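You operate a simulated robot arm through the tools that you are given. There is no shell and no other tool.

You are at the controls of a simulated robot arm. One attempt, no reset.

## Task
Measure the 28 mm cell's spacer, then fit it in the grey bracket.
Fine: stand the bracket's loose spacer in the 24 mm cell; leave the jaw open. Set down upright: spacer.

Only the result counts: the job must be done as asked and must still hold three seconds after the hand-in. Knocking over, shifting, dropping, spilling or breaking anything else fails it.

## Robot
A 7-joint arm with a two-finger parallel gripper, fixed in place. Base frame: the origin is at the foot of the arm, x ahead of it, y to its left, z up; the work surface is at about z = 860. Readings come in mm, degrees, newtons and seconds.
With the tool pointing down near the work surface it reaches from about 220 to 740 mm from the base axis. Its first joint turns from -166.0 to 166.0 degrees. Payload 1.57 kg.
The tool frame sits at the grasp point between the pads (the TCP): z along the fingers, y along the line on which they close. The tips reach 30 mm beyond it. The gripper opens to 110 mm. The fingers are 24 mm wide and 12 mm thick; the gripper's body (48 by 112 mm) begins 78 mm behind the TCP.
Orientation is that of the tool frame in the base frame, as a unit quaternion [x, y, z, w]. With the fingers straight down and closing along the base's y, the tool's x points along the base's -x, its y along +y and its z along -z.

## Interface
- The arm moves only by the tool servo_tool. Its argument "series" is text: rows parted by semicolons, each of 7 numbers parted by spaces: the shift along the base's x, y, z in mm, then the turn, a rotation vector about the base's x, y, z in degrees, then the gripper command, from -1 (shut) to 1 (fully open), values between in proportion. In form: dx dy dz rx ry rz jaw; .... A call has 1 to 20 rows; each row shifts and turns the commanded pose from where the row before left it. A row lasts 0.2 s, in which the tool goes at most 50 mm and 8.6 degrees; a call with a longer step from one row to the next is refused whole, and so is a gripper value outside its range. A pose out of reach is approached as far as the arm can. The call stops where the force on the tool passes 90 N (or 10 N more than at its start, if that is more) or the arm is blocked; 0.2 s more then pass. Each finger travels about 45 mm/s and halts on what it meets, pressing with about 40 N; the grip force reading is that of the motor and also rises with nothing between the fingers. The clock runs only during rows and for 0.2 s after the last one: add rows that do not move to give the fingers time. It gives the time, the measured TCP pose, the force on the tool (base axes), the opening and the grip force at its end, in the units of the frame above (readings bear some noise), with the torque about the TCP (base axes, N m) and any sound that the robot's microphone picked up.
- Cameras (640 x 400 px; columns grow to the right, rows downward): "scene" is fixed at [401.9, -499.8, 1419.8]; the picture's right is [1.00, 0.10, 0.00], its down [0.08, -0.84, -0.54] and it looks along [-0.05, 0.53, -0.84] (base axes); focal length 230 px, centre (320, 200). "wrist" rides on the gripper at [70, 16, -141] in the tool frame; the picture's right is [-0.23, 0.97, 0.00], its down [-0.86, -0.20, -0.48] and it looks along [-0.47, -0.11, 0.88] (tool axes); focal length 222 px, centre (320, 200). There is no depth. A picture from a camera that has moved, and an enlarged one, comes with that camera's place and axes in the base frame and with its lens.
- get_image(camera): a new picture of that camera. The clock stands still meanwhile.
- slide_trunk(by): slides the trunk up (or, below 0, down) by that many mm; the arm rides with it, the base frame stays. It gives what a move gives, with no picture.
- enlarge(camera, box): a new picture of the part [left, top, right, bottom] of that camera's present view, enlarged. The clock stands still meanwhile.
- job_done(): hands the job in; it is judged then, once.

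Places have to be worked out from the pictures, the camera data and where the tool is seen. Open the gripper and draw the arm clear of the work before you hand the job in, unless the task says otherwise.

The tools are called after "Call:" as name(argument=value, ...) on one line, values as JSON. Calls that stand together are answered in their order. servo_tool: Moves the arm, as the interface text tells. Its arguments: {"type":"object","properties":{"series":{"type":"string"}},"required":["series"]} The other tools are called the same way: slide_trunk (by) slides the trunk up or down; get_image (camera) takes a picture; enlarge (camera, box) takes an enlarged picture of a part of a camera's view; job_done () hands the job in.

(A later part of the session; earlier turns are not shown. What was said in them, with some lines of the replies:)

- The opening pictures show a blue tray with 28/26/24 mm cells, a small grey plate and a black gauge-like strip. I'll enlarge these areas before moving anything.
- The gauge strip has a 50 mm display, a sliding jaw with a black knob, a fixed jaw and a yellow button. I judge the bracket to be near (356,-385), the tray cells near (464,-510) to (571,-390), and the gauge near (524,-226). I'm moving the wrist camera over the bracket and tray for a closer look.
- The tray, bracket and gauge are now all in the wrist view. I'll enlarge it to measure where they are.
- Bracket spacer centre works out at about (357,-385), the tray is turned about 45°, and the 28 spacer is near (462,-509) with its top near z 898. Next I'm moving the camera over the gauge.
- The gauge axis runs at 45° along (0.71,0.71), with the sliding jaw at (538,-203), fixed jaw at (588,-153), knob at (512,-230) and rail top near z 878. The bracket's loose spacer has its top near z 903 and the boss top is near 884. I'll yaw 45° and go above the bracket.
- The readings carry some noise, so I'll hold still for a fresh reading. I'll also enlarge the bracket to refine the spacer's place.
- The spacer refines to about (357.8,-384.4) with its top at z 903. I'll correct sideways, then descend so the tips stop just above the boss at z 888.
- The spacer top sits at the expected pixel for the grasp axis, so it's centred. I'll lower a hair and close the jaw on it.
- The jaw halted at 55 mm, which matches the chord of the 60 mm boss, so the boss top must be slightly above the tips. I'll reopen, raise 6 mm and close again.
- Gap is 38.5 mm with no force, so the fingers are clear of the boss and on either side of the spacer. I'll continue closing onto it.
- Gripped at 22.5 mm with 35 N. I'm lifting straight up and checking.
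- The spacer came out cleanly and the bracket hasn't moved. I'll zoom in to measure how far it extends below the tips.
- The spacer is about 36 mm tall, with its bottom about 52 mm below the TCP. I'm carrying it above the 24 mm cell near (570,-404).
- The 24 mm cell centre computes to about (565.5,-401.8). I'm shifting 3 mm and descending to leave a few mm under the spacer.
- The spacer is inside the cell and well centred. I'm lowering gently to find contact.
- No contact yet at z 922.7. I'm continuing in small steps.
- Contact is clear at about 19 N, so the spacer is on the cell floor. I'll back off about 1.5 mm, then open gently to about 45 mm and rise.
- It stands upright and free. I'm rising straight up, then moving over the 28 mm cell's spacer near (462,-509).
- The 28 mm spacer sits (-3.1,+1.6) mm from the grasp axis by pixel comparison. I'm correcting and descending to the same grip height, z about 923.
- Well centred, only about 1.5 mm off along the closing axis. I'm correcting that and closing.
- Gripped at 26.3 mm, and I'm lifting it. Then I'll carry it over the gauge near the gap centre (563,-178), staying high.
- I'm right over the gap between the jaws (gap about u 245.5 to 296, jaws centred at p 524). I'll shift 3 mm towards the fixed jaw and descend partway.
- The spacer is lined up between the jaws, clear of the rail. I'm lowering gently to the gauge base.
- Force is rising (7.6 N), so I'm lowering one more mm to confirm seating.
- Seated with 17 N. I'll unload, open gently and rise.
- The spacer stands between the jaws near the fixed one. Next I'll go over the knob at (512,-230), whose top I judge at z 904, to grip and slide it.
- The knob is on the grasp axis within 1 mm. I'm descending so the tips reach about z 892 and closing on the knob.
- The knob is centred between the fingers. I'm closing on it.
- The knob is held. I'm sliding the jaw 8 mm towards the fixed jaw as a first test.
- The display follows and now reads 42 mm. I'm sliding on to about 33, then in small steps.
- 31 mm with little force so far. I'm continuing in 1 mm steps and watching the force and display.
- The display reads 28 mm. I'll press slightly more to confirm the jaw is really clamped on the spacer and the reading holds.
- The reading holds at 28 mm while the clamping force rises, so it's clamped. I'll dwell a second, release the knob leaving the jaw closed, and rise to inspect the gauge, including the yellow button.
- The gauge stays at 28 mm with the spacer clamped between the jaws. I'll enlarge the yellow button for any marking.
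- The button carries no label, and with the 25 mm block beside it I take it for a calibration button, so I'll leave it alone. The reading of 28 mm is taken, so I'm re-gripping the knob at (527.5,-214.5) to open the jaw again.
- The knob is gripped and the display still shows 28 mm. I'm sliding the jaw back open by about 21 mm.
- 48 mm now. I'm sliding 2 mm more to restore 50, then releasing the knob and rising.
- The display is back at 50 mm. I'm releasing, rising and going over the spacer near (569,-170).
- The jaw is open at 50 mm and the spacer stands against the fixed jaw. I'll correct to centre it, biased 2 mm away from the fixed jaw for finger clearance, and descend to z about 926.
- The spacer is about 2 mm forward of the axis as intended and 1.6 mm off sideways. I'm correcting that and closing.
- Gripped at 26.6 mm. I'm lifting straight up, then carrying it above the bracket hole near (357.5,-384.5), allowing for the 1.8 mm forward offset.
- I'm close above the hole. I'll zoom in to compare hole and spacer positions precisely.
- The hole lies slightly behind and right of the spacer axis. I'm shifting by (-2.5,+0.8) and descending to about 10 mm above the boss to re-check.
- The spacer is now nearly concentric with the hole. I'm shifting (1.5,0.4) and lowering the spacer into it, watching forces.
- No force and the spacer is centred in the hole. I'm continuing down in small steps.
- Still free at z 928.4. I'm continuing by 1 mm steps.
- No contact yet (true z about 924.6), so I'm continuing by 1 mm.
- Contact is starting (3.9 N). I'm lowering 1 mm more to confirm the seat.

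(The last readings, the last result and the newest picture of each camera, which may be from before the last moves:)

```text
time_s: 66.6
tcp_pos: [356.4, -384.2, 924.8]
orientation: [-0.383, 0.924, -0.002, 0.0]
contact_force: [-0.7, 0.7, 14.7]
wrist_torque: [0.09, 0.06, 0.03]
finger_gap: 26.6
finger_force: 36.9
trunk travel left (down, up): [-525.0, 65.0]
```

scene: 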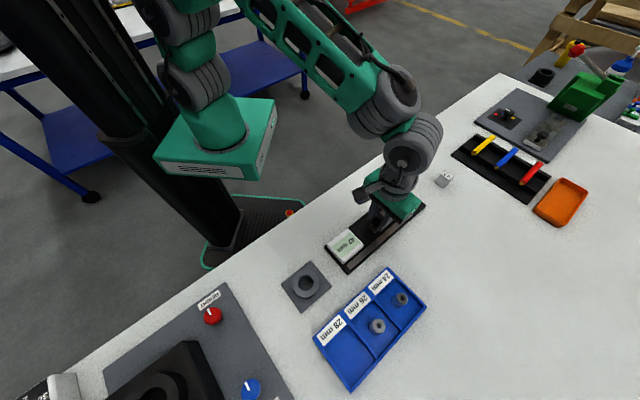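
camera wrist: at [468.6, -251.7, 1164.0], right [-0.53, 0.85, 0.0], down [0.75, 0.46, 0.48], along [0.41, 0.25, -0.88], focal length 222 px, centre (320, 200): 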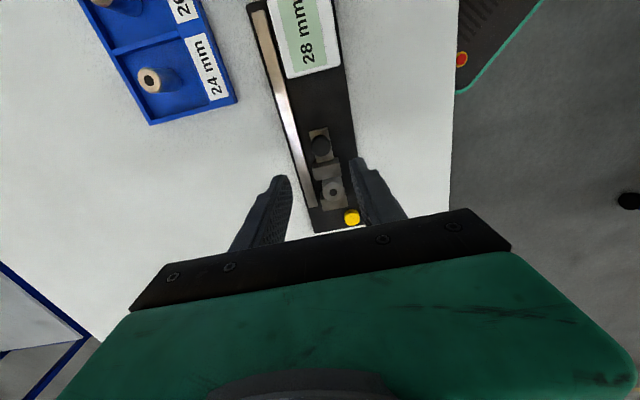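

Seated with 14.7 N, and the depth matches the earlier spacer. I'm unloading, opening gently and rising clear.

Call:
servo_tool(series="0 0 1 0 0 0 -0.6;0 0 0 0 0 0 -0.45;0 0 0 0 0 0 -0.35;0 0 0 0 0 0 -0.2;0 0 0 0 0 0 -0.05;0 0 0 0 0 0 -0.05;0 0 10 0 0 0 -0.05;0 0 25 0 0 0 0.1;0 0 40 0 0 0 0.3;0 0 0 0 0 0 0.3")

Call:
enlarge(camera="wrist", box=[270, 90, 370, 220])

```text
time_s: 68.8
tcp_pos: [357.1, -386.3, 997.3]
orientation: [-0.382, 0.924, 0.0, 0.0]
contact_force: [-0.1, -0.2, 0.2]
wrist_torque: [0.02, 0.01, -0.03]
finger_gap: 71.5
finger_force: 0.0
trunk travel left (down, up): [-525.0, 65.0]
```

```text
3.08 times, centred on (320, 155) of wrist
camera zoom: at [295.9, -423.4, 1138.7], right [-0.53, 0.85, 0.0], down [0.75, 0.46, 0.48], along [0.41, 0.25, -0.88], focal length 684 px, centre (320, 338)
```

zoom: 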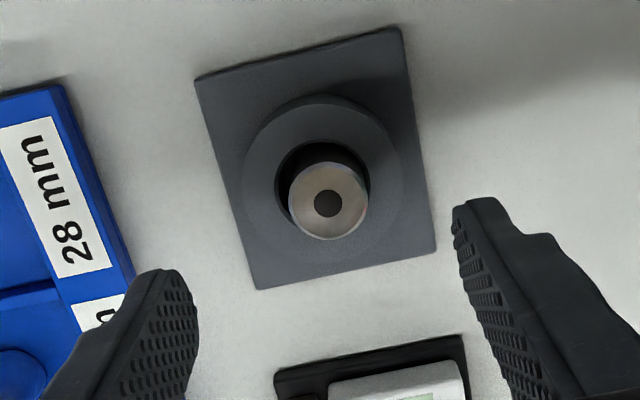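

The spacer stands upright in the bracket. I'm drawing the arm up and clear with the gripper fully open, then checking everything.

Call:
servo_tool(series="0 0 40 0 0 0 0.5;0 0 40 0 0 0 0.8;0 0 40 0 0 0 1;0 0 40 0 0 0 1;-4 28 10 0 0 0 1;-4 28 0 0 0 0 1;-4 28 0 0 0 0 1;-4 28 0 0 0 0 1;0 0 0 0 0 0 1;0 0 0 0 0 0 1")

Call:
get_image(camera="scene")

Call:
enlarge(camera="scene", box=[270, 170, 450, 396])

Call:
get_image(camera="wrist")

```text
time_s: 71.0
tcp_pos: [339.5, -274.0, 1169.1]
orientation: [-0.382, 0.924, 0.0, 0.0]
contact_force: [-0.3, -0.2, -0.2]
wrist_torque: [0.0, 0.02, -0.02]
finger_gap: 110.1
finger_force: 0.1
trunk travel left (down, up): [-525.0, 65.0]
```

```text
taken
```

scene: 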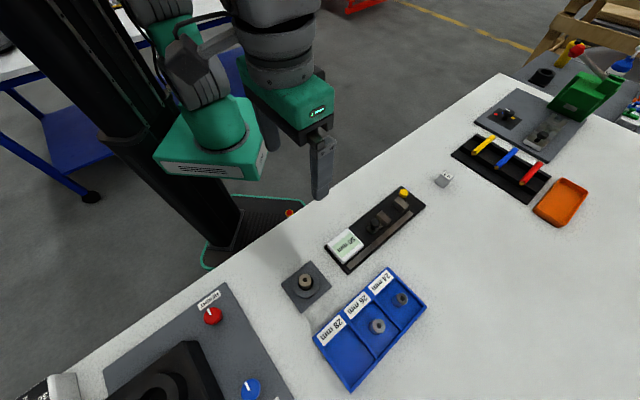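

```text
1.77 times, centred on (360, 283) of scene
camera zoom: at [401.9, -499.8, 1419.8], right [1.0, 0.1, 0.0], down [0.08, -0.84, -0.54], along [-0.05, 0.53, -0.84], focal length 407 px, centre (249, 53)
```

zoom: 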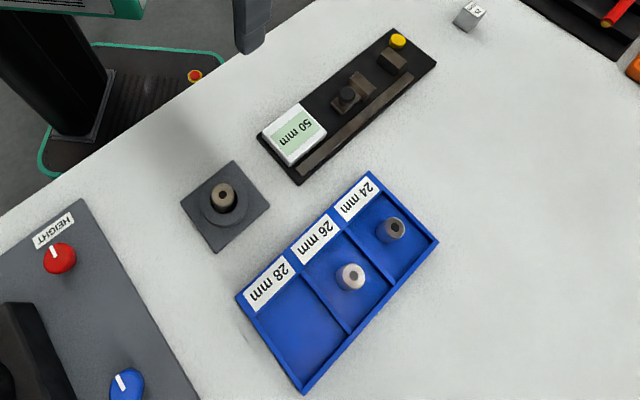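

```text
taken
camera wrist: at [279.0, -311.2, 1310.7], right [-0.53, 0.85, 0.0], down [0.75, 0.46, 0.48], along [0.41, 0.25, -0.88], focal length 222 px, centre (320, 200)
```

wrist: 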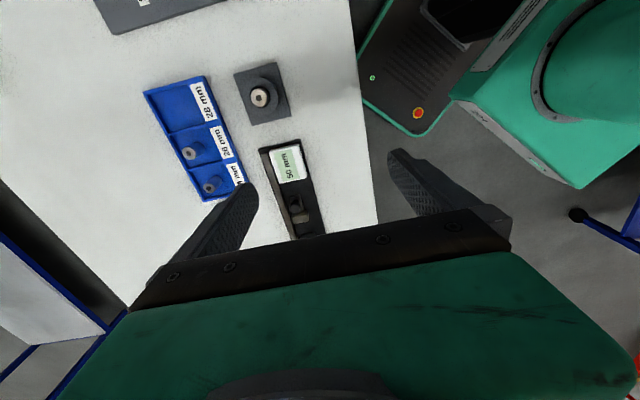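

The pictures show the measured 28 mm spacer upright in the bracket and the loose spacer upright in the 24 mm cell. The gauge jaw is open at 50 mm, everything else is where it was, and the arm is clear with the gripper open, so I'm handing in.

Call:
job_done()

```text
The job is handed in.
```

The 28 mm cell's spacer measured **28 mm** on the gauge, and it now stands upright in the grey bracket. I've handed the job in but haven't seen a verdict.

- **Loose spacer:** I took it out of the bracket first, and it now stands upright in the 24 mm cell.
- **Measurement:** I closed the gauge jaw on the spacer, and the reading stayed at 28 mm as I pressed harder.
- **Yellow button:** I did not press the gauge's unlabelled yellow button. I took it to be for calibration, since a 25 mm reference block sits beside the gauge.
- **Jaw:** It is open again, with the display back at 50 mm.
- **Bracket touch:** On the first try for the loose spacer, the fingers closed briefly on the bracket's raised ring. I saw no movement of the bracket in the pictures.

In the last pictures everything else was where it started. The arm is drawn clear with the gripper fully open.
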